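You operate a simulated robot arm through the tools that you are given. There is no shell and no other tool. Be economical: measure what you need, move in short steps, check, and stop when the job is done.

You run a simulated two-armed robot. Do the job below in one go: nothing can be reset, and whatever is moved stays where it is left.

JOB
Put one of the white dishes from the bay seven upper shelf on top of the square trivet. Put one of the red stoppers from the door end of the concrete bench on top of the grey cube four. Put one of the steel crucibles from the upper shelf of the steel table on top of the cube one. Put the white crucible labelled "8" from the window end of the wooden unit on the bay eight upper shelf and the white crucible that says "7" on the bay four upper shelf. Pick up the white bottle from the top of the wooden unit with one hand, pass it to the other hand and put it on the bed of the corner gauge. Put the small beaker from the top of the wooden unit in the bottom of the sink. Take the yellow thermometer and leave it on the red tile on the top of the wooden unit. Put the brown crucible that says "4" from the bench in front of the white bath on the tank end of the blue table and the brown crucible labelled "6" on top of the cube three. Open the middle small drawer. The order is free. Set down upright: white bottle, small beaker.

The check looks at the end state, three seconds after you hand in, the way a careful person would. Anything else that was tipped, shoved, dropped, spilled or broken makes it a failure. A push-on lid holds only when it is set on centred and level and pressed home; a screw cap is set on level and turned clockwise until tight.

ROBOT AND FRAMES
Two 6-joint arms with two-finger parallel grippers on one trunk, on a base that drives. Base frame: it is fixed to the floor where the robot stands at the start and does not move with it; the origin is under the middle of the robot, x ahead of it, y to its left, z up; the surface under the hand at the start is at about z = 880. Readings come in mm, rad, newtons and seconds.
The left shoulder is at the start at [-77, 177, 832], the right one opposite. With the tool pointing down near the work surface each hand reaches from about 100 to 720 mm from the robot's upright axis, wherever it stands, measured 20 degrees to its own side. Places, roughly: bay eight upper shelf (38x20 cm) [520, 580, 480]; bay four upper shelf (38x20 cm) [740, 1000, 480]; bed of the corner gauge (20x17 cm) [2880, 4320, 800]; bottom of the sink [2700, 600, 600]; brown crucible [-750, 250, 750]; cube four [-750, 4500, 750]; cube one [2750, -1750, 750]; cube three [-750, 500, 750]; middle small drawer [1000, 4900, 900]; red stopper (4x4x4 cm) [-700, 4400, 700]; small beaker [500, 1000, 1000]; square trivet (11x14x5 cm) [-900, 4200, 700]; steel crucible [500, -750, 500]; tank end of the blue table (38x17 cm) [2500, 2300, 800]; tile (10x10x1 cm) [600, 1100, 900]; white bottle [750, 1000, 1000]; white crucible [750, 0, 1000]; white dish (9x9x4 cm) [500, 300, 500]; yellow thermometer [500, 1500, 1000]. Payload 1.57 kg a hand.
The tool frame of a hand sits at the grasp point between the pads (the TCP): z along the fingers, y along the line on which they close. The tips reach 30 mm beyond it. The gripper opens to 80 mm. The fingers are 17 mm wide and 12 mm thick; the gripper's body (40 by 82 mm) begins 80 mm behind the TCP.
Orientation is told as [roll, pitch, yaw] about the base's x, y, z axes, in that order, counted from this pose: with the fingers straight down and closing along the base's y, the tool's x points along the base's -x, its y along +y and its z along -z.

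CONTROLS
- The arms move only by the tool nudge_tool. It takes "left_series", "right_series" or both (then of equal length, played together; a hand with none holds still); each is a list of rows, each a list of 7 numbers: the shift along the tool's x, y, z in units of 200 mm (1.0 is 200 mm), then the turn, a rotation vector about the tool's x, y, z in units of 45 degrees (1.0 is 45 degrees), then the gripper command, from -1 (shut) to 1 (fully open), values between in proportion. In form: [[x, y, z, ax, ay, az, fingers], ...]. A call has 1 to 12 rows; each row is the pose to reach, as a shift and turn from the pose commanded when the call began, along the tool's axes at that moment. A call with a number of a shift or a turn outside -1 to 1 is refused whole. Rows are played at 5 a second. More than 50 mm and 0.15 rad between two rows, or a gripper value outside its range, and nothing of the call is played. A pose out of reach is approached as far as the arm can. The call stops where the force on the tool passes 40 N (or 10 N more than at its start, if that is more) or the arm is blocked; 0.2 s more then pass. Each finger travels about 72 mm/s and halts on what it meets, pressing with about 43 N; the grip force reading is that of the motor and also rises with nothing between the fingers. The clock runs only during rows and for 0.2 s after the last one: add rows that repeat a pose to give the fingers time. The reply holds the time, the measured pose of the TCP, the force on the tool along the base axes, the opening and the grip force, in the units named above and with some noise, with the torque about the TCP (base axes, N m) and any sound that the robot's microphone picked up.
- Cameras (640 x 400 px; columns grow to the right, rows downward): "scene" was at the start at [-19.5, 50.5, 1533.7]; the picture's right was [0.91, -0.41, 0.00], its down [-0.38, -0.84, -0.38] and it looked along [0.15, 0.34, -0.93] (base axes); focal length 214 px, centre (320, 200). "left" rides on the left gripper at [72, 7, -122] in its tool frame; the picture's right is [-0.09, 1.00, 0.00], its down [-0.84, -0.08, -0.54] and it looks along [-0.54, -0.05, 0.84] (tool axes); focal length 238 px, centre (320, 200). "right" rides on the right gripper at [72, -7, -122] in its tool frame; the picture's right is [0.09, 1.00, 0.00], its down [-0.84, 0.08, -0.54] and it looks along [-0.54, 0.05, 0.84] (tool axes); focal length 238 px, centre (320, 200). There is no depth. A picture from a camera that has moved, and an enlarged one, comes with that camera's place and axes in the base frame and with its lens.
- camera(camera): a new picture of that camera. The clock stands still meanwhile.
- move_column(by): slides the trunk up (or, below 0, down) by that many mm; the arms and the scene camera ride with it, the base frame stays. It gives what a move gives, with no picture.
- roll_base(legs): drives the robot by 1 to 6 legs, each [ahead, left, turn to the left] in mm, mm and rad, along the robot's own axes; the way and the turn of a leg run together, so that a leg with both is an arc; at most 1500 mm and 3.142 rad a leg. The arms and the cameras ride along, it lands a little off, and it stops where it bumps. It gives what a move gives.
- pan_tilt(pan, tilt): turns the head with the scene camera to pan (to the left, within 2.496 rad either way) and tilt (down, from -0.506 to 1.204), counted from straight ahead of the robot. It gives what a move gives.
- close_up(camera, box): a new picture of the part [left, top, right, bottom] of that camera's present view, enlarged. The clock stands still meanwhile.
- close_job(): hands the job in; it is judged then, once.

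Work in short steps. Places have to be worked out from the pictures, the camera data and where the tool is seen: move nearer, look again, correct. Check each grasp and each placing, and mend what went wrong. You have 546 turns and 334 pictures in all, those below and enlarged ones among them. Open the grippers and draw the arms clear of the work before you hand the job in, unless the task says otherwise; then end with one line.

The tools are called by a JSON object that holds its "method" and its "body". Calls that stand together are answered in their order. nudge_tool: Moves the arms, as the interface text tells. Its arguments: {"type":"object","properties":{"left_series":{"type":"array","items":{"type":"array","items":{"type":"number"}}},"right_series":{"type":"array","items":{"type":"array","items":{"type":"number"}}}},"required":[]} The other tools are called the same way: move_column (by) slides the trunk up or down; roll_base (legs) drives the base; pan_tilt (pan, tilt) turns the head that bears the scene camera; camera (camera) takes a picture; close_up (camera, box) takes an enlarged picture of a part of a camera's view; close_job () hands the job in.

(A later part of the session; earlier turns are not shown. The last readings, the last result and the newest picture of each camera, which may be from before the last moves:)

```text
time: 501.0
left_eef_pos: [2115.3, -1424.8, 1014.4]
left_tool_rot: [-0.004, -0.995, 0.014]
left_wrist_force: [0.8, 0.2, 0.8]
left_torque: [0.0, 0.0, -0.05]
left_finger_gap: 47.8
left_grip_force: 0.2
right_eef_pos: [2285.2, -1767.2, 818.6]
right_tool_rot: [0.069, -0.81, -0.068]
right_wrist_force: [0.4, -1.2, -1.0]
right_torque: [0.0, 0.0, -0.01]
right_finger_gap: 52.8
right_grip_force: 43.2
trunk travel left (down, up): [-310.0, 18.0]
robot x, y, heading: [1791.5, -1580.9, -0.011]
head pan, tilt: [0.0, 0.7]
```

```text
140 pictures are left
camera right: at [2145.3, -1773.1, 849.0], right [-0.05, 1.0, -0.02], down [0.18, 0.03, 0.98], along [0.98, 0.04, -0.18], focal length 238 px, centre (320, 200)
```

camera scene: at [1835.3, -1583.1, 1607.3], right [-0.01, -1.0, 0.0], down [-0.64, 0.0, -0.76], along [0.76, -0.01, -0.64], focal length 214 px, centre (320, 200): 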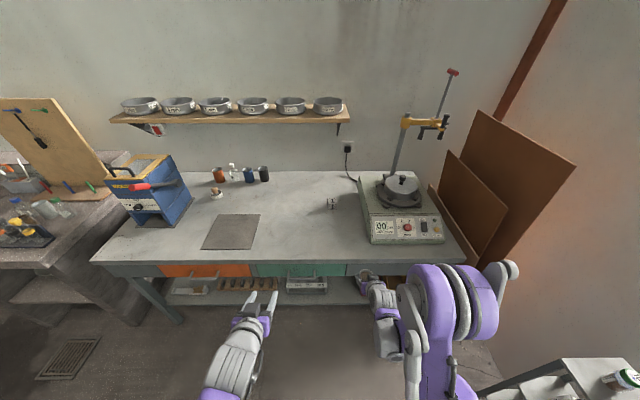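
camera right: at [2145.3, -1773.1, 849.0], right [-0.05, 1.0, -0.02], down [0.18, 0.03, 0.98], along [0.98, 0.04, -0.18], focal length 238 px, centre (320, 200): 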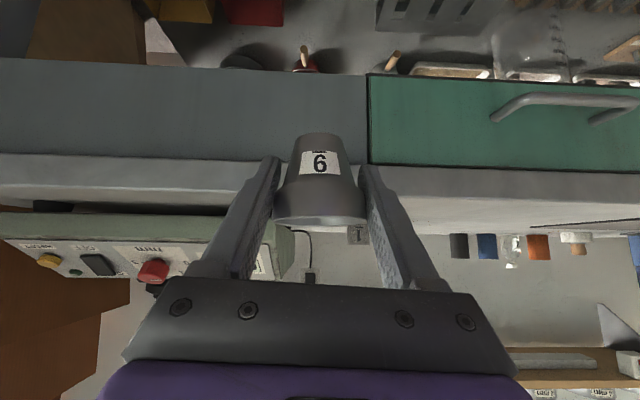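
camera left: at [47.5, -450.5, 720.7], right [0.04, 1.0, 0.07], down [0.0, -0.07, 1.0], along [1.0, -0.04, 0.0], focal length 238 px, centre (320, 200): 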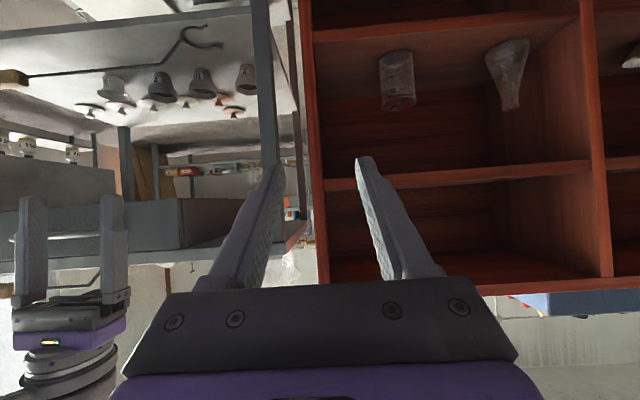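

Raise the right hand 150 mm and zoom on cube one.

{"method": "nudge_tool", "body": {"right_series": [[-0.13, 0.01, -0.13, 0, 0, 0, -1], [-0.27, 0.02, -0.26, 0, 0, 0, -1], [-0.4, 0.03, -0.39, 0, 0, 0, -1], [-0.54, 0.034, -0.52, 0, 0, 0, -1]]}}

{"method": "close_up", "body": {"camera": "scene", "box": [300, 170, 400, 250]}}

{"method": "camera", "body": {"camera": "right"}}

```text
time: 502.0
left_eef_pos: [2115.1, -1425.0, 1014.8]
left_tool_rot: [-0.004, -0.997, 0.015]
left_wrist_force: [0.1, 0.5, -0.3]
left_torque: [-0.03, 0.0, -0.03]
left_finger_gap: 48.1
left_grip_force: 0.2
right_eef_pos: [2283.2, -1768.7, 968.7]
right_tool_rot: [0.07, -0.812, -0.069]
right_wrist_force: [-0.9, -0.3, 0.3]
right_torque: [-0.03, 0.03, 0.0]
right_finger_gap: 52.8
right_grip_force: 43.6
trunk travel left (down, up): [-310.0, 18.0]
robot x, y, heading: [1795.2, -1580.7, -0.005]
head pan, tilt: [0.0, 0.7]
```

```text
5.00 times, centred on (350, 210) of scene
camera zoom: at [1834.2, -1582.9, 1607.3], right [-0.01, -1.0, 0.0], down [-0.64, 0.0, -0.77], along [0.77, -0.01, -0.64], focal length 1072 px, centre (170, 150)
```

zoom: 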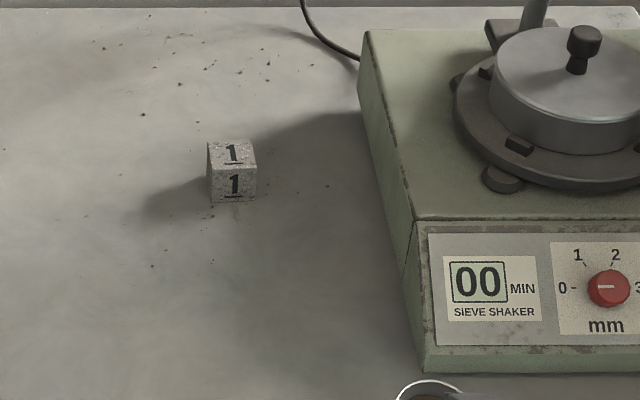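

```text
138 pictures are left
camera right: at [2143.6, -1774.0, 999.8], right [-0.05, 1.0, -0.02], down [0.18, 0.03, 0.98], along [0.98, 0.04, -0.18], focal length 238 px, centre (320, 200)
```

right: 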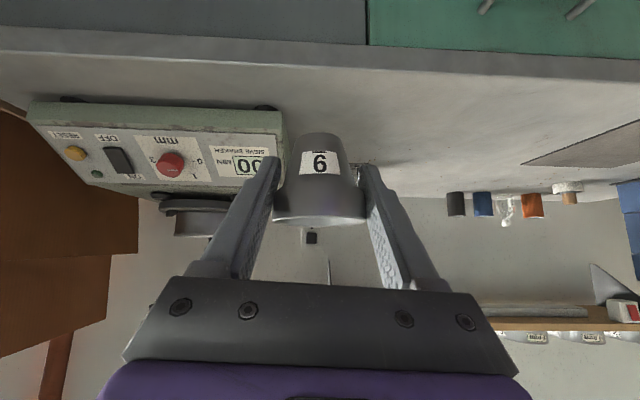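

Cube one centre ≈(2737,-1664), top ≈849. Drive ahead 340, left 104.

{"method": "roll_base", "body": {"legs": [[340, 104, 0.005]]}}

{"method": "camera", "body": {"camera": "right"}}

{"method": "close_up", "body": {"camera": "scene", "box": [300, 190, 420, 280]}}

```text
time: 504.3
left_eef_pos: [2455.0, -1320.6, 1014.6]
left_tool_rot: [-0.005, -0.996, 0.019]
left_wrist_force: [0.1, 0.1, 0.9]
left_torque: [0.0, 0.02, -0.02]
left_finger_gap: 47.9
left_grip_force: 0.1
right_eef_pos: [2626.5, -1662.4, 968.7]
right_tool_rot: [0.071, -0.811, -0.061]
right_wrist_force: [0.4, 0.5, -0.2]
right_torque: [-0.02, 0.0, 0.02]
right_finger_gap: 52.7
right_grip_force: 43.2
trunk travel left (down, up): [-310.0, 18.0]
robot x, y, heading: [2136.2, -1477.5, -0.002]
head pan, tilt: [0.0, 0.7]
```

```text
137 pictures are left
camera right: at [2486.2, -1668.8, 999.0], right [-0.05, 1.0, -0.02], down [0.18, 0.03, 0.98], along [0.98, 0.05, -0.18], focal length 238 px, centre (320, 200)
```

right: 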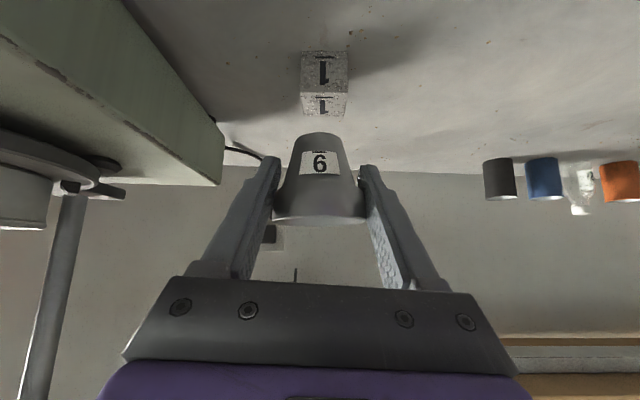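

```text
4.44 times, centred on (360, 235) of scene
camera zoom: at [2176.0, -1479.7, 1607.2], right [0.0, -1.0, 0.0], down [-0.64, 0.0, -0.77], along [0.77, 0.0, -0.64], focal length 953 px, centre (142, 44)
```

zoom: 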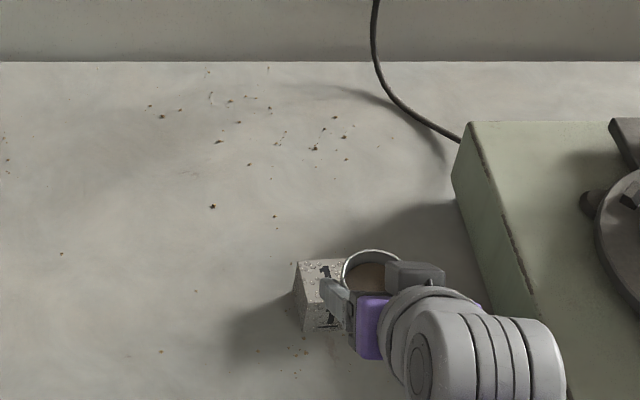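

Cube centre refined to (2725,-1655). Move over it at 40 mm clearance.

{"method": "nudge_tool", "body": {"right_series": [[-0.064, 0.011, 0.163, 0, 0, 0, -1], [-0.129, 0.021, 0.327, 0, 0, 0, -1], [-0.193, 0.032, 0.49, 0, 0, 0, -1]]}}

{"method": "camera", "body": {"camera": "right"}}

{"method": "close_up", "body": {"camera": "scene", "box": [300, 190, 420, 280]}}

```text
time: 505.1
left_eef_pos: [2456.7, -1320.3, 1014.8]
left_tool_rot: [-0.006, -0.994, 0.019]
left_wrist_force: [0.3, -0.2, -0.1]
left_torque: [0.03, 0.03, 0.01]
left_finger_gap: 48.1
left_grip_force: 0.0
right_eef_pos: [2727.3, -1655.8, 929.1]
right_tool_rot: [0.07, -0.809, -0.06]
right_wrist_force: [-0.2, -0.5, -1.2]
right_torque: [0.01, 0.0, 0.03]
right_finger_gap: 52.6
right_grip_force: 43.1
trunk travel left (down, up): [-310.0, 18.0]
robot x, y, heading: [2132.9, -1480.7, -0.003]
head pan, tilt: [0.0, 0.7]
```

```text
135 pictures are left
camera right: at [2587.0, -1662.0, 959.4], right [-0.05, 1.0, -0.02], down [0.18, 0.03, 0.98], along [0.98, 0.05, -0.18], focal length 238 px, centre (320, 200)
```

right: 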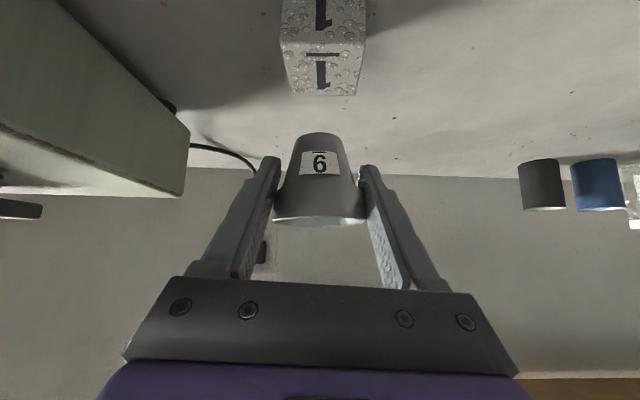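

```text
4.44 times, centred on (360, 235) of scene
camera zoom: at [2177.5, -1479.9, 1607.4], right [0.0, -1.0, 0.0], down [-0.64, 0.0, -0.76], along [0.76, 0.0, -0.64], focal length 953 px, centre (142, 44)
```

zoom: 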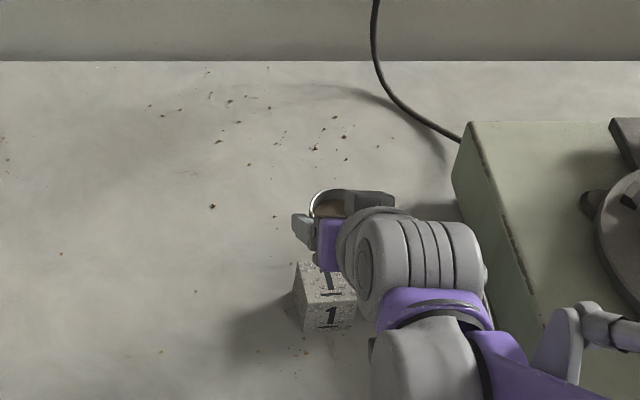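

Directly above. Lower to contact in decreasing steps.

{"method": "nudge_tool", "body": {"right_series": [[0.07, -0.004, 0.068, 0, 0, 0, -1], [0.13, -0.008, 0.126, 0, 0, 0, -1], [0.137, -0.008, 0.133, 0, 0, 0, -1], [0.144, -0.009, 0.14, 0, 0, 0, -1], [0.151, -0.009, 0.147, 0, 0, 0, -1]]}}

{"method": "camera", "body": {"camera": "right"}}

```text
time: 506.3
left_eef_pos: [2454.2, -1320.6, 1015.1]
left_tool_rot: [-0.005, -0.998, 0.019]
left_wrist_force: [-0.6, -0.4, -0.3]
left_torque: [-0.04, -0.02, 0.0]
left_finger_gap: 48.0
left_grip_force: 0.1
right_eef_pos: [2727.3, -1654.6, 887.7]
right_tool_rot: [0.07, -0.812, -0.061]
right_wrist_force: [0.0, 0.7, -0.3]
right_torque: [-0.02, 0.0, 0.0]
right_finger_gap: 52.8
right_grip_force: 42.9
trunk travel left (down, up): [-310.0, 18.0]
robot x, y, heading: [2133.9, -1476.1, 0.001]
head pan, tilt: [0.0, 0.7]
```

```text
133 pictures are left
camera right: at [2585.3, -1662.1, 918.0], right [-0.05, 1.0, -0.02], down [0.18, 0.03, 0.98], along [0.98, 0.05, -0.18], focal length 238 px, centre (320, 200)
```

right: 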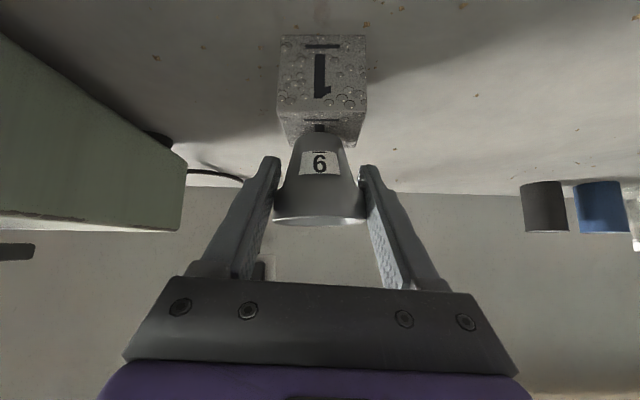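

{"method": "nudge_tool", "body": {"right_series": [[0.007, 0, 0.007, 0, 0, 0, -1], [0.014, -0.001, 0.014, 0, 0, 0, -1], [0.021, -0.001, 0.021, 0, 0, 0, -1], [0.029, -0.002, 0.028, 0, 0, 0, -1]]}}

```text
time: 507.3
left_eef_pos: [2454.2, -1321.0, 1015.4]
left_tool_rot: [-0.005, -0.998, 0.02]
left_wrist_force: [0.3, -0.4, -0.5]
left_torque: [0.01, 0.0, 0.0]
left_finger_gap: 48.0
left_grip_force: 0.1
right_eef_pos: [2725.4, -1655.2, 880.5]
right_tool_rot: [0.069, -0.814, -0.061]
right_wrist_force: [0.0, -1.5, 18.2]
right_torque: [0.14, 0.08, -0.02]
right_finger_gap: 52.8
right_grip_force: 42.8
trunk travel left (down, up): [-310.0, 18.0]
robot x, y, heading: [2134.7, -1480.7, -0.002]
head pan, tilt: [0.0, 0.7]
```

Contact (18 N). Open and retreat along the fingers.

{"method": "nudge_tool", "body": {"right_series": [[0, 0, 0, 0, 0, 0, 0], [0, 0, 0, 0, 0, 0, 0.9], [0, 0, 0, 0, 0, 0, 0.9], [0, 0, -0.15, 0, 0, 0, 0.9], [0, 0, -0.35, 0, 0, 0, 0.9], [0, 0, -0.55, 0, 0, 0, 0.9]]}}

{"method": "camera", "body": {"camera": "right"}}

```text
time: 508.7
left_eef_pos: [2454.2, -1320.0, 1015.7]
left_tool_rot: [-0.006, -0.996, 0.02]
left_wrist_force: [0.3, -0.6, 0.7]
left_torque: [-0.04, -0.02, 0.0]
left_finger_gap: 48.2
left_grip_force: 0.0
right_eef_pos: [2643.2, -1658.1, 956.8]
right_tool_rot: [0.07, -0.81, -0.063]
right_wrist_force: [-0.2, 0.6, -0.1]
right_torque: [0.05, 0.02, -0.01]
right_finger_gap: 76.3
right_grip_force: 0.1
trunk travel left (down, up): [-310.0, 18.0]
robot x, y, heading: [2138.6, -1473.8, -0.002]
head pan, tilt: [0.0, 0.7]
```

```text
132 pictures are left
camera right: at [2503.5, -1664.7, 987.7], right [-0.05, 1.0, -0.02], down [0.18, 0.03, 0.98], along [0.98, 0.05, -0.18], focal length 238 px, centre (320, 200)
```

right: 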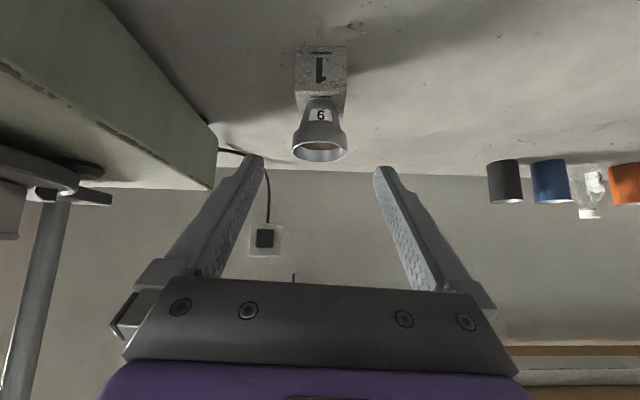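

Crucible "9" stands on cube one. Next "7": back off, turn round, and go to y≈20 on the back side.

{"method": "roll_base", "body": {"legs": [[-540, 0, 0], [0, 0, 1.571], [0, 0, 1.571], [0, -1495, 0]]}}

{"method": "pan_tilt", "body": {"pan": -0.15, "tilt": 0.9}}

{"method": "camera", "body": {"camera": "scene"}}

```text
time: 532.3
left_eef_pos: [1258.2, -153.4, 1015.2]
left_tool_rot: [-0.007, -0.994, -3.105]
left_wrist_force: [0.3, 0.1, -0.5]
left_torque: [0.0, 0.01, 0.01]
left_finger_gap: 47.9
left_grip_force: 0.0
right_eef_pos: [1062.5, 180.2, 956.0]
right_tool_rot: [0.068, -0.812, 3.1]
right_wrist_force: [0.4, 0.3, 0.0]
right_torque: [-0.01, -0.02, -0.03]
right_finger_gap: 76.4
right_grip_force: 0.1
trunk travel left (down, up): [-310.0, 18.0]
robot x, y, heading: [1575.7, 10.5, -3.125]
head pan, tilt: [0.0, 0.7]
```

```text
time: 533.0
left_eef_pos: [1258.1, -154.7, 1015.6]
left_tool_rot: [-0.007, -0.998, -3.104]
left_wrist_force: [0.0, -0.3, -0.1]
left_torque: [0.02, -0.02, 0.0]
left_finger_gap: 48.2
left_grip_force: 0.0
right_eef_pos: [1062.5, 181.4, 957.2]
right_tool_rot: [0.069, -0.811, 3.097]
right_wrist_force: [0.0, -0.5, -0.3]
right_torque: [0.02, -0.03, -0.01]
right_finger_gap: 76.1
right_grip_force: 0.0
trunk travel left (down, up): [-310.0, 18.0]
robot x, y, heading: [1577.5, 10.7, -3.122]
head pan, tilt: [-0.15, 0.901]
```

```text
131 pictures are left
camera scene: at [1540.9, 18.5, 1591.2], right [0.13, 0.99, 0.0], down [0.78, -0.1, -0.62], along [-0.62, 0.08, -0.78], focal length 214 px, centre (320, 200)
```

scene: 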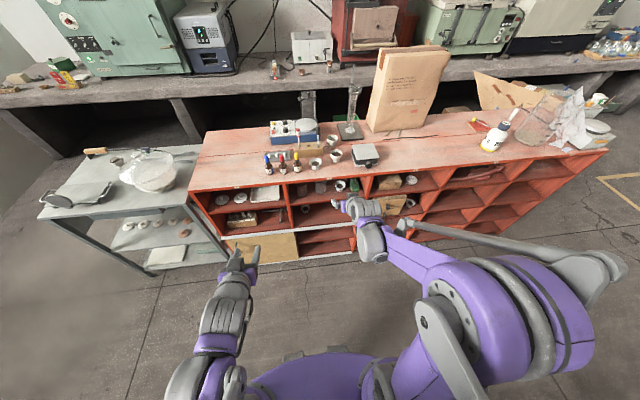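

{"method": "close_up", "body": {"camera": "scene", "box": [260, 100, 400, 200]}}

{"method": "camera", "body": {"camera": "right"}}

```text
4.00 times, centred on (330, 150) of scene
camera zoom: at [1540.9, 18.5, 1591.2], right [0.13, 0.99, 0.0], down [0.78, -0.1, -0.62], along [-0.62, 0.08, -0.78], focal length 858 px, centre (280, 400)
```

zoom: 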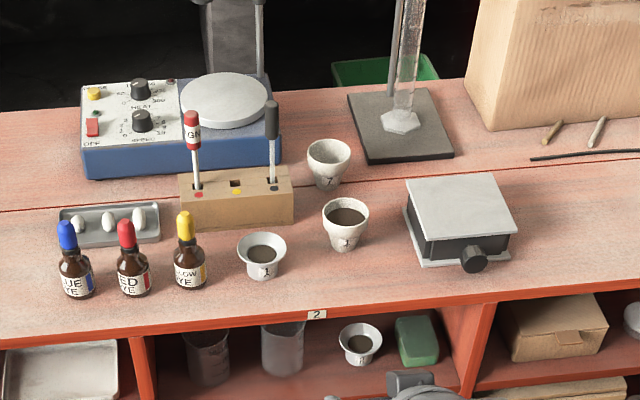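

```text
129 pictures are left
camera right: at [1198.7, 189.6, 987.2], right [0.07, -1.0, -0.02], down [-0.18, -0.03, 0.98], along [-0.98, -0.07, -0.18], focal length 238 px, centre (320, 200)
```

right: 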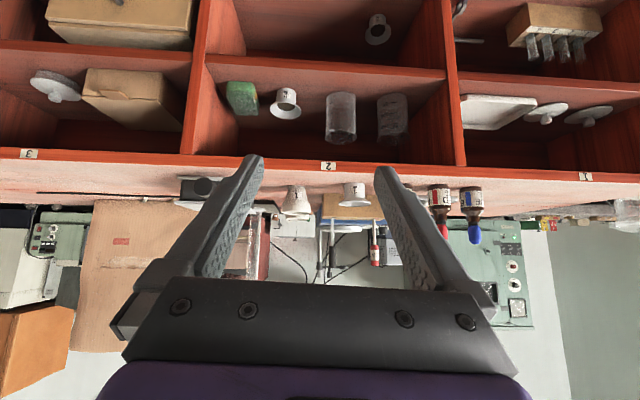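

"7" ≈(630,200), "1" stands behind it at (749,198). I raise the hand, tilt it to ~30° from vertical, then drive in 370 mm.

{"method": "nudge_tool", "body": {"right_series": [[-0.12, 0.007, -0.113, 0, 0.12, 0, 0.75], [-0.24, 0.015, -0.227, 0, 0.25, 0, 0.75], [-0.364, 0.022, -0.34, 0, 0.37, 0, 0.75]]}}

{"method": "roll_base", "body": {"legs": [[370, 0, -0.015]]}}

{"method": "camera", "body": {"camera": "right"}}

{"method": "close_up", "body": {"camera": "scene", "box": [240, 110, 420, 230]}}

```text
time: 533.8
left_eef_pos: [1257.6, -154.1, 1014.3]
left_tool_rot: [-0.006, -0.996, -3.105]
left_wrist_force: [0.2, 0.5, -1.0]
left_torque: [-0.02, 0.03, 0.0]
left_finger_gap: 47.8
left_grip_force: 0.1
right_eef_pos: [1063.4, 180.9, 1056.3]
right_tool_rot: [0.056, -0.52, 3.122]
right_wrist_force: [-0.3, 0.1, 0.6]
right_torque: [0.02, -0.02, -0.02]
right_finger_gap: 70.2
right_grip_force: 0.0
trunk travel left (down, up): [-310.0, 18.0]
robot x, y, heading: [1579.3, 12.9, -3.122]
head pan, tilt: [-0.15, 0.901]
```

```text
time: 536.2
left_eef_pos: [886.8, -151.6, 1014.3]
left_tool_rot: [-0.006, -0.996, -3.119]
left_wrist_force: [-0.9, 0.3, 0.1]
left_torque: [0.0, 0.0, 0.01]
left_finger_gap: 47.9
left_grip_force: 0.2
right_eef_pos: [695.8, 183.6, 1057.0]
right_tool_rot: [0.057, -0.521, 3.106]
right_wrist_force: [-0.6, 0.6, -0.2]
right_torque: [-0.01, 0.0, -0.03]
right_finger_gap: 70.3
right_grip_force: 0.0
trunk travel left (down, up): [-310.0, 18.0]
robot x, y, heading: [1207.5, 2.9, -3.145]
head pan, tilt: [-0.15, 0.901]
```

```text
128 pictures are left
camera right: at [817.5, 193.7, 1124.8], right [0.07, -1.0, 0.0], down [-0.46, -0.03, 0.89], along [-0.89, -0.06, -0.46], focal length 238 px, centre (320, 200)
```

right: 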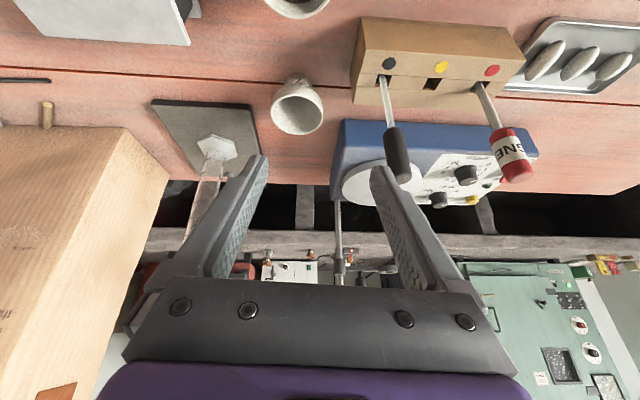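

```text
3.33 times, centred on (330, 170) of scene
camera zoom: at [1172.1, 15.5, 1591.1], right [0.15, 0.99, 0.0], down [0.77, -0.12, -0.62], along [-0.61, 0.09, -0.78], focal length 715 px, centre (287, 300)
```

zoom: 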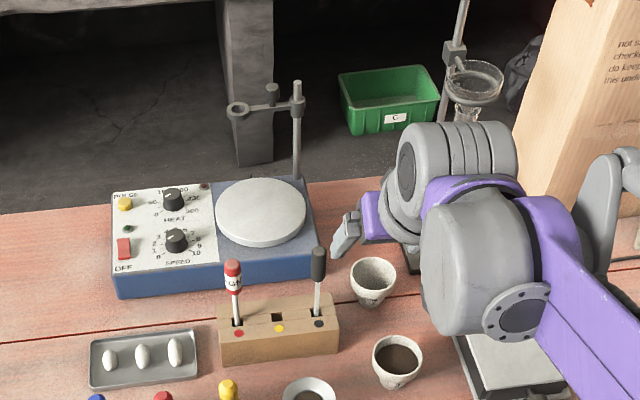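

Refined "7" ≈(640,202). Move to a standoff 80 mm back along the fingers.

{"method": "nudge_tool", "body": {"right_series": [[0.05, -0.05, 0.17, 0, 0, 0, 0.75], [0.105, -0.107, 0.345, 0, 0, 0, 0.75]]}}

{"method": "camera", "body": {"camera": "right"}}

```text
time: 536.8
left_eef_pos: [884.9, -152.7, 1015.8]
left_tool_rot: [-0.005, -0.996, -3.121]
left_wrist_force: [0.3, 0.1, -0.2]
left_torque: [0.03, 0.0, -0.01]
left_finger_gap: 48.0
left_grip_force: 0.1
right_eef_pos: [676.7, 202.5, 982.1]
right_tool_rot: [0.054, -0.521, 3.107]
right_wrist_force: [-0.2, -0.3, 0.5]
right_torque: [0.02, -0.02, 0.0]
right_finger_gap: 69.9
right_grip_force: 0.0
trunk travel left (down, up): [-310.0, 18.0]
robot x, y, heading: [1202.5, 4.5, -3.139]
head pan, tilt: [-0.15, 0.901]
```

```text
126 pictures are left
camera right: at [798.6, 212.5, 1051.7], right [0.07, -1.0, 0.0], down [-0.46, -0.03, 0.89], along [-0.89, -0.06, -0.46], focal length 238 px, centre (320, 200)
```

right: 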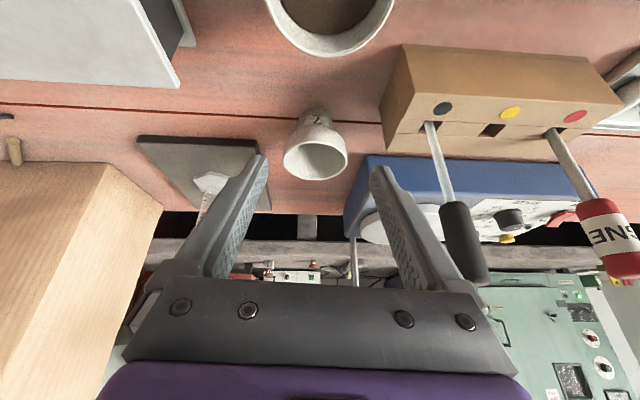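

Best estimate axis (631,204), collar z≈914. Slide in and check.

{"method": "nudge_tool", "body": {"right_series": [[-0.01, -0.007, 0.15, 0, 0, 0, 0.75], [-0.02, -0.014, 0.3, 0, 0, 0, 0.75], [-0.03, -0.02, 0.4, 0, 0, 0, 0.75]]}}

{"method": "camera", "body": {"camera": "right"}}

```text
time: 537.6
left_eef_pos: [885.1, -151.6, 1015.5]
left_tool_rot: [-0.006, -0.994, -3.121]
left_wrist_force: [0.6, -0.1, -0.2]
left_torque: [-0.02, -0.01, 0.02]
left_finger_gap: 48.0
left_grip_force: 0.1
right_eef_pos: [634.2, 203.5, 917.7]
right_tool_rot: [0.055, -0.519, 3.104]
right_wrist_force: [0.5, 0.3, 0.1]
right_torque: [0.0, 0.05, 0.02]
right_finger_gap: 69.9
right_grip_force: 0.1
trunk travel left (down, up): [-310.0, 18.0]
robot x, y, heading: [1208.1, 7.0, -3.145]
head pan, tilt: [-0.15, 0.901]
```

```text
125 pictures are left
camera right: at [755.7, 212.8, 986.8], right [0.07, -1.0, 0.0], down [-0.46, -0.03, 0.89], along [-0.89, -0.06, -0.46], focal length 238 px, centre (320, 200)
```

right: 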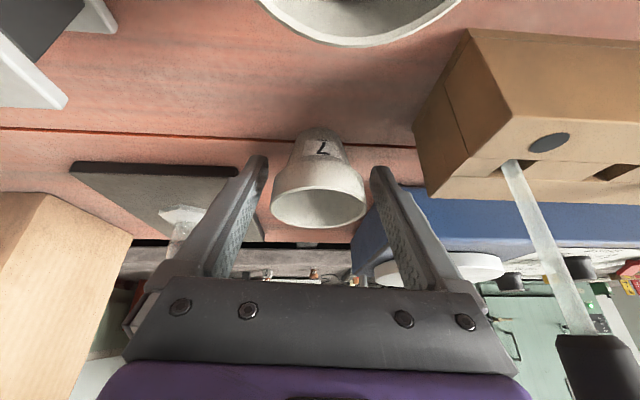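

Good fit; close and lift straight up.

{"method": "nudge_tool", "body": {"right_series": [[0, 0, 0, 0, 0, 0, 0], [0, 0, 0, 0, 0, 0, -1], [0, 0, 0, 0, 0, 0, -1], [0, 0, 0, 0, 0, 0, -1]]}}

{"method": "nudge_tool", "body": {"right_series": [[-0.1, 0.009, -0.173, 0, 0, 0, -1], [-0.2, 0.018, -0.347, 0, 0, 0, -1], [-0.3, 0.027, -0.52, 0, 0, 0, -1], [-0.375, 0.034, -0.65, 0, 0, 0, -1]]}}

{"method": "roll_base", "body": {"legs": [[-420, 0, 0]]}}

{"method": "camera", "body": {"camera": "right"}}

```text
time: 538.6
left_eef_pos: [886.1, -152.9, 1014.2]
left_tool_rot: [-0.005, -0.995, -3.121]
left_wrist_force: [0.7, 0.1, -0.2]
left_torque: [-0.02, -0.03, 0.0]
left_finger_gap: 48.1
left_grip_force: 0.1
right_eef_pos: [634.2, 203.2, 919.2]
right_tool_rot: [0.057, -0.523, 3.105]
right_wrist_force: [0.1, 0.2, -0.2]
right_torque: [0.01, 0.02, 0.02]
right_finger_gap: 54.4
right_grip_force: 43.4
trunk travel left (down, up): [-310.0, 18.0]
robot x, y, heading: [1203.3, 4.3, -3.142]
head pan, tilt: [-0.15, 0.901]
```

```text
time: 539.6
left_eef_pos: [887.1, -152.3, 1015.1]
left_tool_rot: [-0.005, -0.997, -3.119]
left_wrist_force: [-0.3, 0.4, 0.7]
left_torque: [-0.02, -0.03, 0.0]
left_finger_gap: 47.9
left_grip_force: 0.0
right_eef_pos: [635.3, 204.7, 1069.0]
right_tool_rot: [0.057, -0.523, 3.104]
right_wrist_force: [0.7, -0.1, -0.5]
right_torque: [-0.02, 0.0, -0.07]
right_finger_gap: 54.5
right_grip_force: 42.2
trunk travel left (down, up): [-310.0, 18.0]
robot x, y, heading: [1204.3, 8.3, -3.141]
head pan, tilt: [-0.15, 0.901]
```

```text
time: 542.1
left_eef_pos: [1304.4, -150.7, 1015.6]
left_tool_rot: [-0.006, -0.995, -3.125]
left_wrist_force: [-0.3, 0.3, -0.5]
left_torque: [-0.05, -0.01, 0.01]
left_finger_gap: 48.2
left_grip_force: 0.0
right_eef_pos: [1054.2, 206.1, 1069.0]
right_tool_rot: [0.056, -0.521, 3.101]
right_wrist_force: [-0.4, 0.6, -0.9]
right_torque: [0.02, 0.0, 0.02]
right_finger_gap: 54.4
right_grip_force: 42.5
trunk travel left (down, up): [-310.0, 18.0]
robot x, y, heading: [1626.1, 5.5, 3.137]
head pan, tilt: [-0.15, 0.901]
```

```text
124 pictures are left
camera right: at [1175.8, 215.5, 1137.9], right [0.07, -1.0, 0.0], down [-0.46, -0.03, 0.89], along [-0.89, -0.06, -0.46], focal length 238 px, centre (320, 200)
```

right: 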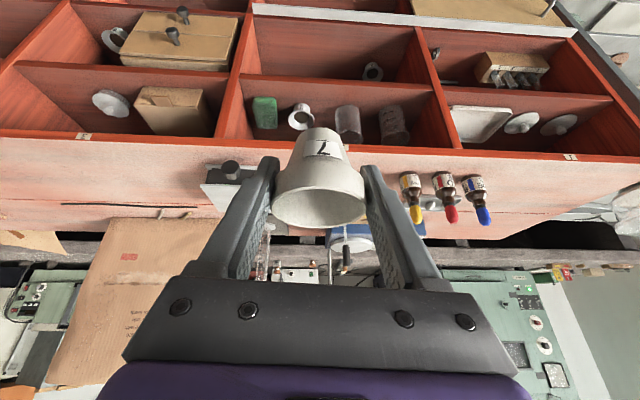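

"7" in hand. Slide to bay 4 (y≈995) and lower the trunk.

{"method": "roll_base", "body": {"legs": [[0, -795, 0]]}}

{"method": "move_column", "body": {"by": -312}}

{"method": "camera", "body": {"camera": "right"}}

{"method": "camera", "body": {"camera": "left"}}

```text
time: 549.6
left_eef_pos: [1307.7, 654.7, 1015.5]
left_tool_rot: [-0.006, -0.996, -3.128]
left_wrist_force: [0.0, 0.5, 0.9]
left_torque: [0.03, 0.03, 0.01]
left_finger_gap: 48.1
left_grip_force: 0.0
right_eef_pos: [1058.5, 1015.0, 1068.6]
right_tool_rot: [0.055, -0.521, 3.096]
right_wrist_force: [-0.5, 0.7, -1.0]
right_torque: [0.01, 0.04, -0.01]
right_finger_gap: 54.1
right_grip_force: 42.6
trunk travel left (down, up): [-310.0, 18.0]
robot x, y, heading: [1628.4, 808.3, 3.138]
head pan, tilt: [-0.15, 0.901]
```

```text
time: 552.7
left_eef_pos: [1307.7, 655.4, 705.2]
left_tool_rot: [-0.006, -0.997, -3.129]
left_wrist_force: [0.3, 0.5, -0.5]
left_torque: [-0.02, -0.01, -0.01]
left_finger_gap: 48.1
left_grip_force: 0.0
right_eef_pos: [1058.8, 1014.4, 759.3]
right_tool_rot: [0.057, -0.523, 3.096]
right_wrist_force: [-0.5, 0.6, 0.2]
right_torque: [0.03, 0.02, -0.05]
right_finger_gap: 54.3
right_grip_force: 43.1
trunk travel left (down, up): [0.0, 328.0]
robot x, y, heading: [1629.3, 810.2, 3.134]
head pan, tilt: [-0.15, 0.901]
```

```text
123 pictures are left
camera right: at [1180.8, 1022.3, 827.8], right [0.06, -1.0, 0.0], down [-0.46, -0.03, 0.89], along [-0.89, -0.06, -0.46], focal length 238 px, centre (320, 200)
```

right: 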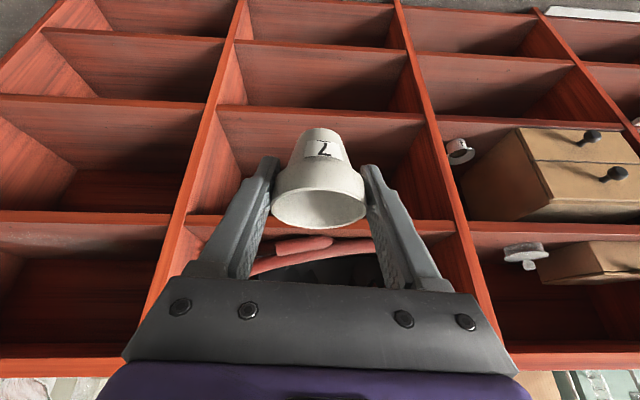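

```text
122 pictures are left
camera left: at [1449.5, 650.1, 710.6], right [-0.04, -1.0, 0.07], down [0.0, 0.07, 1.0], along [-1.0, 0.04, 0.0], focal length 238 px, centre (320, 200)
```

left: 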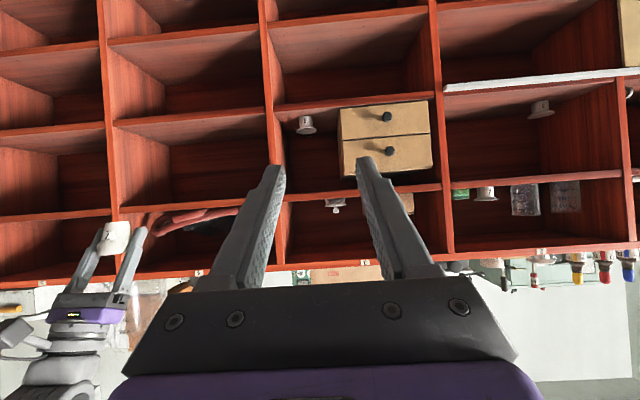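

Bay 4's upper shelf is empty (y 794–1188, z≈475). Lower the arm 195 mm in front of it.

{"method": "nudge_tool", "body": {"right_series": [[0.098, -0.009, 0.169, 0, 0, 0, -1], [0.195, -0.018, 0.338, 0, 0, 0, -1], [0.293, -0.026, 0.507, 0, 0, 0, -1], [0.39, -0.035, 0.676, 0, 0, 0, -1], [0.4875, -0.044, 0.845, 0, 0, 0, -1]]}}

{"method": "camera", "body": {"camera": "right"}}

```text
time: 553.9
left_eef_pos: [1307.8, 655.3, 705.2]
left_tool_rot: [-0.005, -0.997, -3.129]
left_wrist_force: [-0.1, -0.1, 1.1]
left_torque: [0.01, -0.02, -0.01]
left_finger_gap: 47.9
left_grip_force: 0.0
right_eef_pos: [1059.5, 1014.2, 561.6]
right_tool_rot: [0.057, -0.519, 3.095]
right_wrist_force: [0.5, 0.5, 0.8]
right_torque: [0.02, -0.01, 0.0]
right_finger_gap: 54.4
right_grip_force: 43.2
trunk travel left (down, up): [0.0, 328.0]
robot x, y, heading: [1630.6, 807.3, 3.136]
head pan, tilt: [-0.15, 0.901]
```

```text
121 pictures are left
camera right: at [1180.3, 1022.5, 631.4], right [0.06, -1.0, 0.0], down [-0.46, -0.03, 0.89], along [-0.89, -0.06, -0.46], focal length 238 px, centre (320, 200)
```

right: 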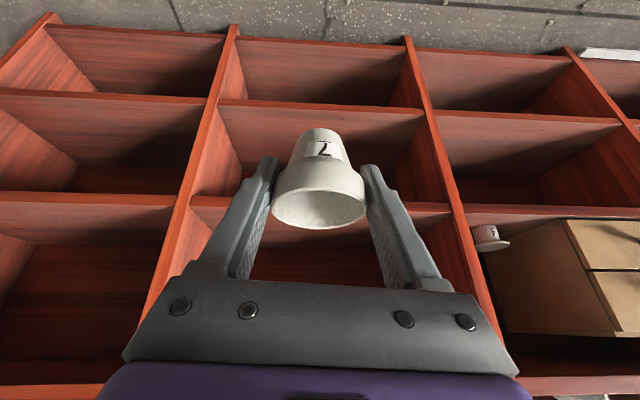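

Lower 28 mm more (clearance under shelf A), then drive in 250 mm.

{"method": "nudge_tool", "body": {"right_series": [[0.07, -0.006, 0.121, 0, 0, 0, -1]]}}

{"method": "roll_base", "body": {"legs": [[248, 0, 0]]}}

{"method": "camera", "body": {"camera": "right"}}

{"method": "camera", "body": {"camera": "left"}}

```text
time: 554.3
left_eef_pos: [1307.0, 654.3, 705.4]
left_tool_rot: [-0.005, -0.996, -3.13]
left_wrist_force: [-0.2, -0.2, 0.4]
left_torque: [0.0, -0.02, 0.0]
left_finger_gap: 48.1
left_grip_force: 0.0
right_eef_pos: [1058.2, 1015.6, 534.5]
right_tool_rot: [0.056, -0.521, 3.096]
right_wrist_force: [0.1, 0.4, -1.2]
right_torque: [0.0, 0.01, -0.02]
right_finger_gap: 54.4
right_grip_force: 42.9
trunk travel left (down, up): [0.0, 328.0]
robot x, y, heading: [1628.3, 810.2, 3.135]
head pan, tilt: [-0.15, 0.901]
```

```text
time: 556.1
left_eef_pos: [1055.8, 656.8, 705.1]
left_tool_rot: [-0.005, -0.993, -3.128]
left_wrist_force: [-0.5, 0.0, 0.5]
left_torque: [0.0, 0.0, -0.02]
left_finger_gap: 48.1
left_grip_force: 0.1
right_eef_pos: [807.0, 1015.8, 535.8]
right_tool_rot: [0.056, -0.521, 3.098]
right_wrist_force: [0.1, -0.4, -1.1]
right_torque: [-0.03, -0.02, -0.02]
right_finger_gap: 54.2
right_grip_force: 43.1
trunk travel left (down, up): [0.0, 328.0]
robot x, y, heading: [1379.7, 810.8, 3.138]
head pan, tilt: [-0.15, 0.901]
```

```text
120 pictures are left
camera right: at [928.7, 1023.9, 603.7], right [0.06, -1.0, 0.0], down [-0.46, -0.03, 0.89], along [-0.89, -0.06, -0.46], focal length 238 px, centre (320, 200)
```

right: 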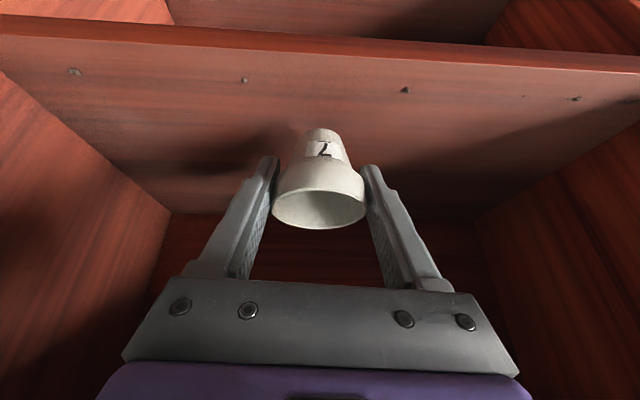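

```text
119 pictures are left
camera left: at [1197.8, 651.8, 710.6], right [-0.04, -1.0, 0.07], down [0.0, 0.07, 1.0], along [-1.0, 0.04, 0.0], focal length 238 px, centre (320, 200)
```

left: 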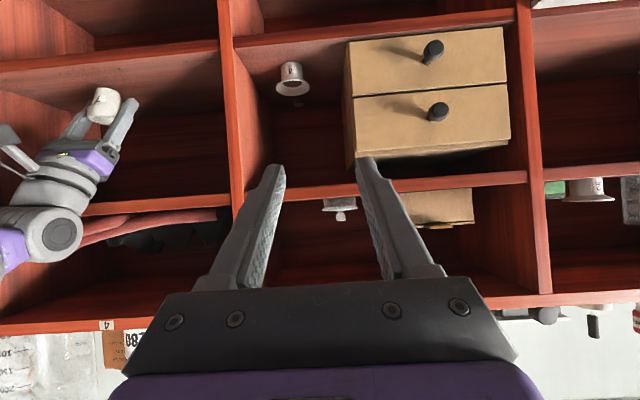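

Inside the bay. Lower gently to contact.

{"method": "nudge_tool", "body": {"right_series": [[0.03, -0.003, 0.052, 0, 0, 0, -1], [0.038, -0.003, 0.065, 0, 0, 0, -1], [0.043, -0.004, 0.074, 0, 0, 0, -1], [0.048, -0.004, 0.083, 0, 0, 0, -1], [0.053, -0.004, 0.091, 0, 0, 0, -1]]}}

```text
time: 557.3
left_eef_pos: [1058.3, 656.5, 706.0]
left_tool_rot: [-0.005, -0.997, -3.126]
left_wrist_force: [0.0, -0.5, 0.4]
left_torque: [-0.01, -0.01, 0.0]
left_finger_gap: 48.2
left_grip_force: 0.0
right_eef_pos: [807.2, 1016.0, 514.7]
right_tool_rot: [0.056, -0.523, 3.096]
right_wrist_force: [-1.5, 2.0, 30.5]
right_torque: [0.07, 0.1, 0.11]
right_finger_gap: 53.8
right_grip_force: 42.7
trunk travel left (down, up): [0.0, 328.0]
robot x, y, heading: [1373.1, 809.8, 3.131]
head pan, tilt: [-0.15, 0.901]
```

Contact. Open and withdraw along the fingers.

{"method": "nudge_tool", "body": {"right_series": [[-0.002, 0, -0.004, 0, 0, 0, 0], [-0.002, 0, -0.004, 0, 0, 0, 0.9], [-0.002, 0, -0.004, 0, 0, 0, 0.9], [0, 0, -0.1, 0, 0, 0, 0.9], [0, 0, -0.25, 0, 0, 0, 0.9]]}}

{"method": "camera", "body": {"camera": "right"}}

```text
time: 558.5
left_eef_pos: [1056.6, 656.4, 705.3]
left_tool_rot: [-0.005, -0.997, -3.127]
left_wrist_force: [0.3, -0.3, 1.1]
left_torque: [-0.02, -0.03, -0.01]
left_finger_gap: 48.3
left_grip_force: 0.0
right_eef_pos: [833.3, 1017.3, 557.4]
right_tool_rot: [0.055, -0.522, 3.099]
right_wrist_force: [-0.1, -0.9, 0.1]
right_torque: [-0.01, -0.03, 0.01]
right_finger_gap: 76.1
right_grip_force: 0.1
trunk travel left (down, up): [0.0, 328.0]
robot x, y, heading: [1375.4, 812.1, 3.133]
head pan, tilt: [-0.15, 0.901]
```

```text
118 pictures are left
camera right: at [955.1, 1025.0, 626.3], right [0.06, -1.0, 0.0], down [-0.46, -0.03, 0.89], along [-0.89, -0.06, -0.46], focal length 238 px, centre (320, 200)
```

right: 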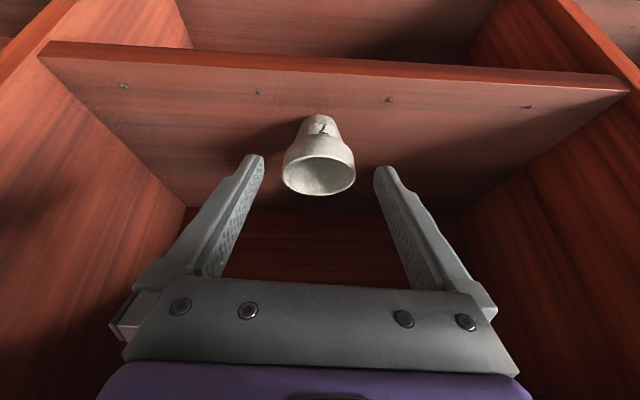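

"7" is on bay 4's shelf. Back out and raise the trunk; then view the bottle.

{"method": "roll_base", "body": {"legs": [[-300, 0, 0]]}}

{"method": "move_column", "body": {"by": 325}}

{"method": "nudge_tool", "body": {"right_series": [[0, 0, -0.1, 0, 0.17, 0, 1], [0, 0, -0.2, 0, 0.34, 0, 1], [0, 0, -0.3, 0, 0.5, 0, 1], [0, 0, -0.4, 0, 0.665, 0, 1]]}}

{"method": "close_up", "body": {"camera": "scene", "box": [280, 120, 460, 240]}}

{"method": "camera", "body": {"camera": "right"}}

```text
time: 560.5
left_eef_pos: [1347.7, 654.7, 705.0]
left_tool_rot: [-0.007, -0.998, -3.128]
left_wrist_force: [0.1, 0.5, -0.6]
left_torque: [0.01, -0.01, -0.02]
left_finger_gap: 47.7
left_grip_force: 0.0
right_eef_pos: [1123.0, 1014.6, 556.8]
right_tool_rot: [0.054, -0.522, 3.095]
right_wrist_force: [0.0, 0.2, -0.2]
right_torque: [0.02, 0.01, 0.02]
right_finger_gap: 76.0
right_grip_force: 0.0
trunk travel left (down, up): [0.0, 328.0]
robot x, y, heading: [1667.6, 810.5, 3.134]
head pan, tilt: [-0.15, 0.901]
```

```text
time: 563.7
left_eef_pos: [1347.5, 655.2, 1029.3]
left_tool_rot: [-0.004, -0.997, -3.13]
left_wrist_force: [-0.4, -0.2, 0.1]
left_torque: [-0.03, -0.01, 0.0]
left_finger_gap: 48.1
left_grip_force: 0.1
right_eef_pos: [1125.0, 1014.5, 882.3]
right_tool_rot: [0.053, -0.519, 3.096]
right_wrist_force: [0.5, 0.9, -0.3]
right_torque: [0.01, 0.01, 0.03]
right_finger_gap: 75.9
right_grip_force: 0.1
trunk travel left (down, up): [-325.0, 3.0]
robot x, y, heading: [1670.1, 812.5, 3.133]
head pan, tilt: [-0.15, 0.901]
```

```text
time: 564.7
left_eef_pos: [1348.1, 656.4, 1030.4]
left_tool_rot: [-0.005, -0.997, -3.13]
left_wrist_force: [0.0, 0.2, -0.9]
left_torque: [-0.02, 0.01, -0.02]
left_finger_gap: 48.0
left_grip_force: 0.0
right_eef_pos: [1163.0, 1018.4, 952.0]
right_tool_rot: [0.048, 0.0, 3.124]
right_wrist_force: [0.0, -0.8, -0.2]
right_torque: [-0.01, 0.01, 0.04]
right_finger_gap: 79.9
right_grip_force: 0.0
trunk travel left (down, up): [-325.0, 3.0]
robot x, y, heading: [1665.4, 810.8, 3.134]
head pan, tilt: [-0.15, 0.901]
```

```text
3.33 times, centred on (370, 180) of scene
camera zoom: at [1634.0, 820.1, 1605.6], right [0.16, 0.99, 0.0], down [0.77, -0.12, -0.62], along [-0.61, 0.1, -0.78], focal length 715 px, centre (153, 267)
```

zoom: 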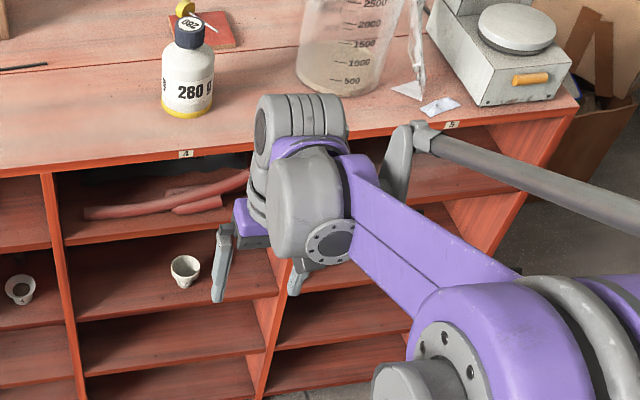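

```text
116 pictures are left
camera right: at [1233.7, 1030.2, 1072.4], right [0.07, -1.0, 0.05], down [-0.84, -0.04, 0.54], along [-0.54, -0.08, -0.84], focal length 238 px, centre (320, 200)
```

right: 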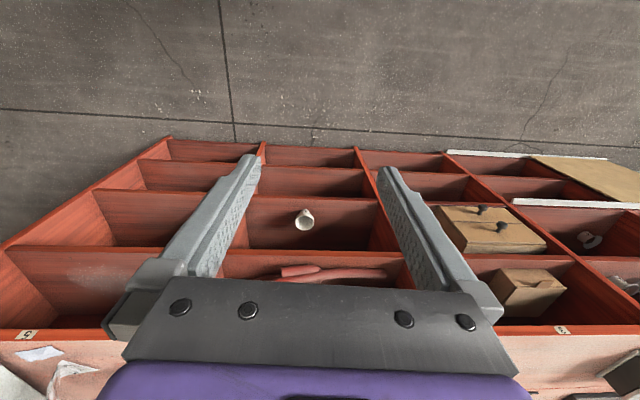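

{"method": "close_up", "body": {"camera": "scene", "box": [310, 115, 360, 160]}}

```text
8.89 times, centred on (335, 138) of scene
camera zoom: at [1634.0, 820.1, 1605.6], right [0.16, 0.99, 0.0], down [0.77, -0.12, -0.62], along [-0.61, 0.1, -0.78], focal length 1906 px, centre (187, 756)
```

zoom: 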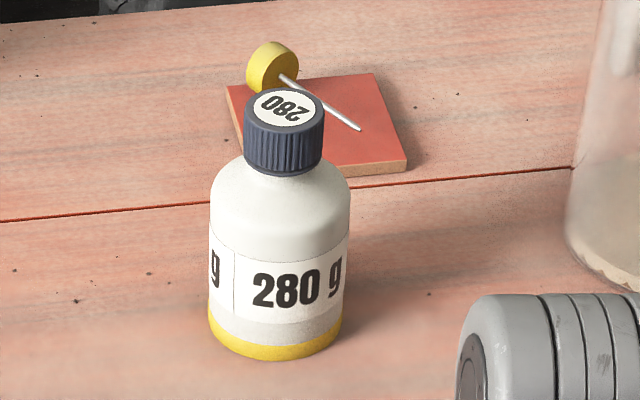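

Bottle: cap ≈43 mm, top z≈1033; body ≈77 mm (too wide). Plan: right hand grips the top of the cap from above, left takes the cap's lower part horizontally. Raise the right hand and drive in.

{"method": "nudge_tool", "body": {"right_series": [[0, 0, -0.2, 0, 0, 0, 0.5], [0, 0, -0.4, 0, 0, 0, 0.5], [0, 0, -0.6, 0, 0, 0, 0.5], [0, 0, -0.8, 0, 0, 0, 0.5]]}}

{"method": "roll_base", "body": {"legs": [[370, 0, 0]]}}

{"method": "camera", "body": {"camera": "right"}}

{"method": "close_up", "body": {"camera": "scene", "box": [280, 120, 420, 230]}}

```text
time: 565.7
left_eef_pos: [1346.9, 654.9, 1030.1]
left_tool_rot: [-0.004, -0.996, -3.128]
left_wrist_force: [0.2, -1.0, 0.6]
left_torque: [-0.02, -0.04, 0.01]
left_finger_gap: 47.8
left_grip_force: 0.1
right_eef_pos: [1162.9, 1024.8, 1111.1]
right_tool_rot: [0.047, 0.0, 3.124]
right_wrist_force: [-0.2, 0.4, 0.6]
right_torque: [0.03, 0.01, 0.05]
right_finger_gap: 60.0
right_grip_force: 0.0
trunk travel left (down, up): [-325.0, 3.0]
robot x, y, heading: [1669.1, 808.5, 3.136]
head pan, tilt: [-0.15, 0.901]
```

```text
time: 568.1
left_eef_pos: [979.0, 657.1, 1030.3]
left_tool_rot: [-0.005, -0.995, -3.129]
left_wrist_force: [-0.2, 0.7, -0.2]
left_torque: [0.01, -0.01, -0.03]
left_finger_gap: 48.0
left_grip_force: 0.1
right_eef_pos: [795.0, 1027.4, 1110.2]
right_tool_rot: [0.048, 0.0, 3.124]
right_wrist_force: [0.3, -0.4, -0.5]
right_torque: [-0.01, -0.01, -0.01]
right_finger_gap: 59.9
right_grip_force: 0.0
trunk travel left (down, up): [-325.0, 3.0]
robot x, y, heading: [1297.8, 811.9, 3.131]
head pan, tilt: [-0.15, 0.901]
```

```text
114 pictures are left
camera right: at [865.1, 1039.4, 1231.3], right [0.07, -1.0, 0.05], down [-0.84, -0.04, 0.54], along [-0.54, -0.08, -0.84], focal length 238 px, centre (320, 200)
```

right: 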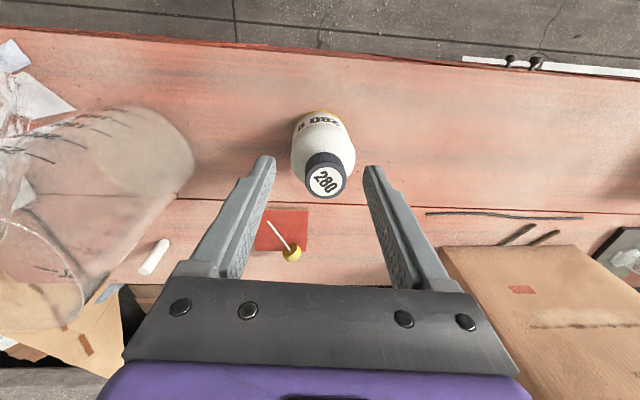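

```text
3.64 times, centred on (350, 175) of scene
camera zoom: at [1266.6, 822.9, 1605.4], right [0.16, 0.99, 0.0], down [0.77, -0.12, -0.62], along [-0.61, 0.1, -0.78], focal length 780 px, centre (211, 291)
```

zoom: 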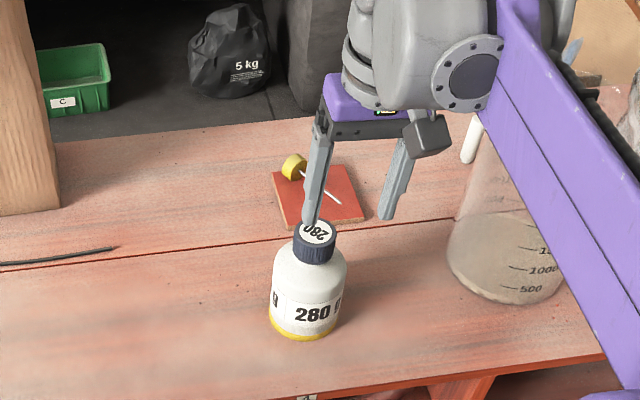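

Triangulated: bottle axis ≈(750,1013), cap top ≈1015. Move above it and check.

{"method": "nudge_tool", "body": {"right_series": [[-0.11, 0.03, 0, 0, 0, 0, 0.5], [-0.225, 0.061, 0, 0, 0, 0, 0.5], [-0.225, 0.061, 0.177, 0, 0, 0, 0.5]]}}

{"method": "camera", "body": {"camera": "right"}}

{"method": "close_up", "body": {"camera": "scene", "box": [280, 120, 420, 230]}}

```text
time: 568.9
left_eef_pos: [977.9, 658.8, 1030.2]
left_tool_rot: [-0.006, -0.997, -3.129]
left_wrist_force: [-0.3, -0.3, 0.7]
left_torque: [-0.02, 0.0, 0.03]
left_finger_gap: 47.9
left_grip_force: 0.0
right_eef_pos: [750.0, 1014.1, 1076.9]
right_tool_rot: [0.047, 0.0, 3.124]
right_wrist_force: [-0.3, 0.3, -0.1]
right_torque: [-0.04, 0.0, 0.03]
right_finger_gap: 59.9
right_grip_force: 0.1
trunk travel left (down, up): [-325.0, 3.0]
robot x, y, heading: [1300.5, 812.9, 3.134]
head pan, tilt: [-0.15, 0.901]
```

```text
112 pictures are left
camera right: at [819.9, 1025.3, 1197.4], right [0.07, -1.0, 0.05], down [-0.84, -0.04, 0.54], along [-0.54, -0.08, -0.84], focal length 238 px, centre (320, 200)
```

right: 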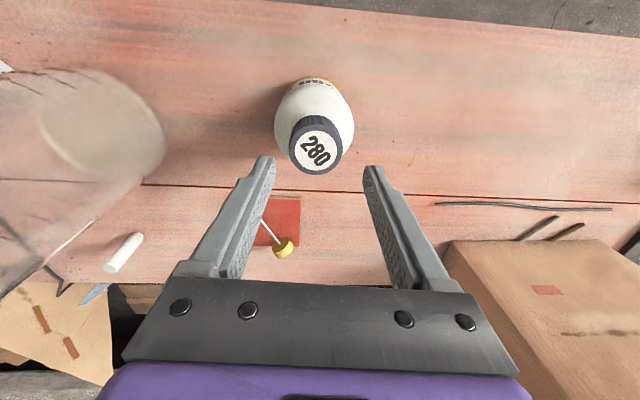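

```text
3.64 times, centred on (350, 175) of scene
camera zoom: at [1266.3, 823.1, 1605.5], right [0.16, 0.99, 0.0], down [0.77, -0.12, -0.62], along [-0.61, 0.1, -0.78], focal length 780 px, centre (211, 291)
```

zoom: 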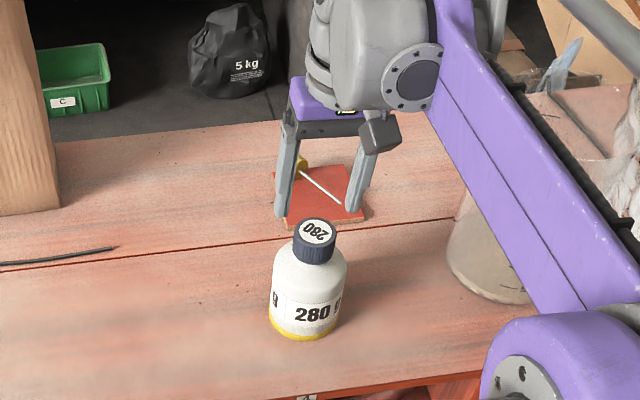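

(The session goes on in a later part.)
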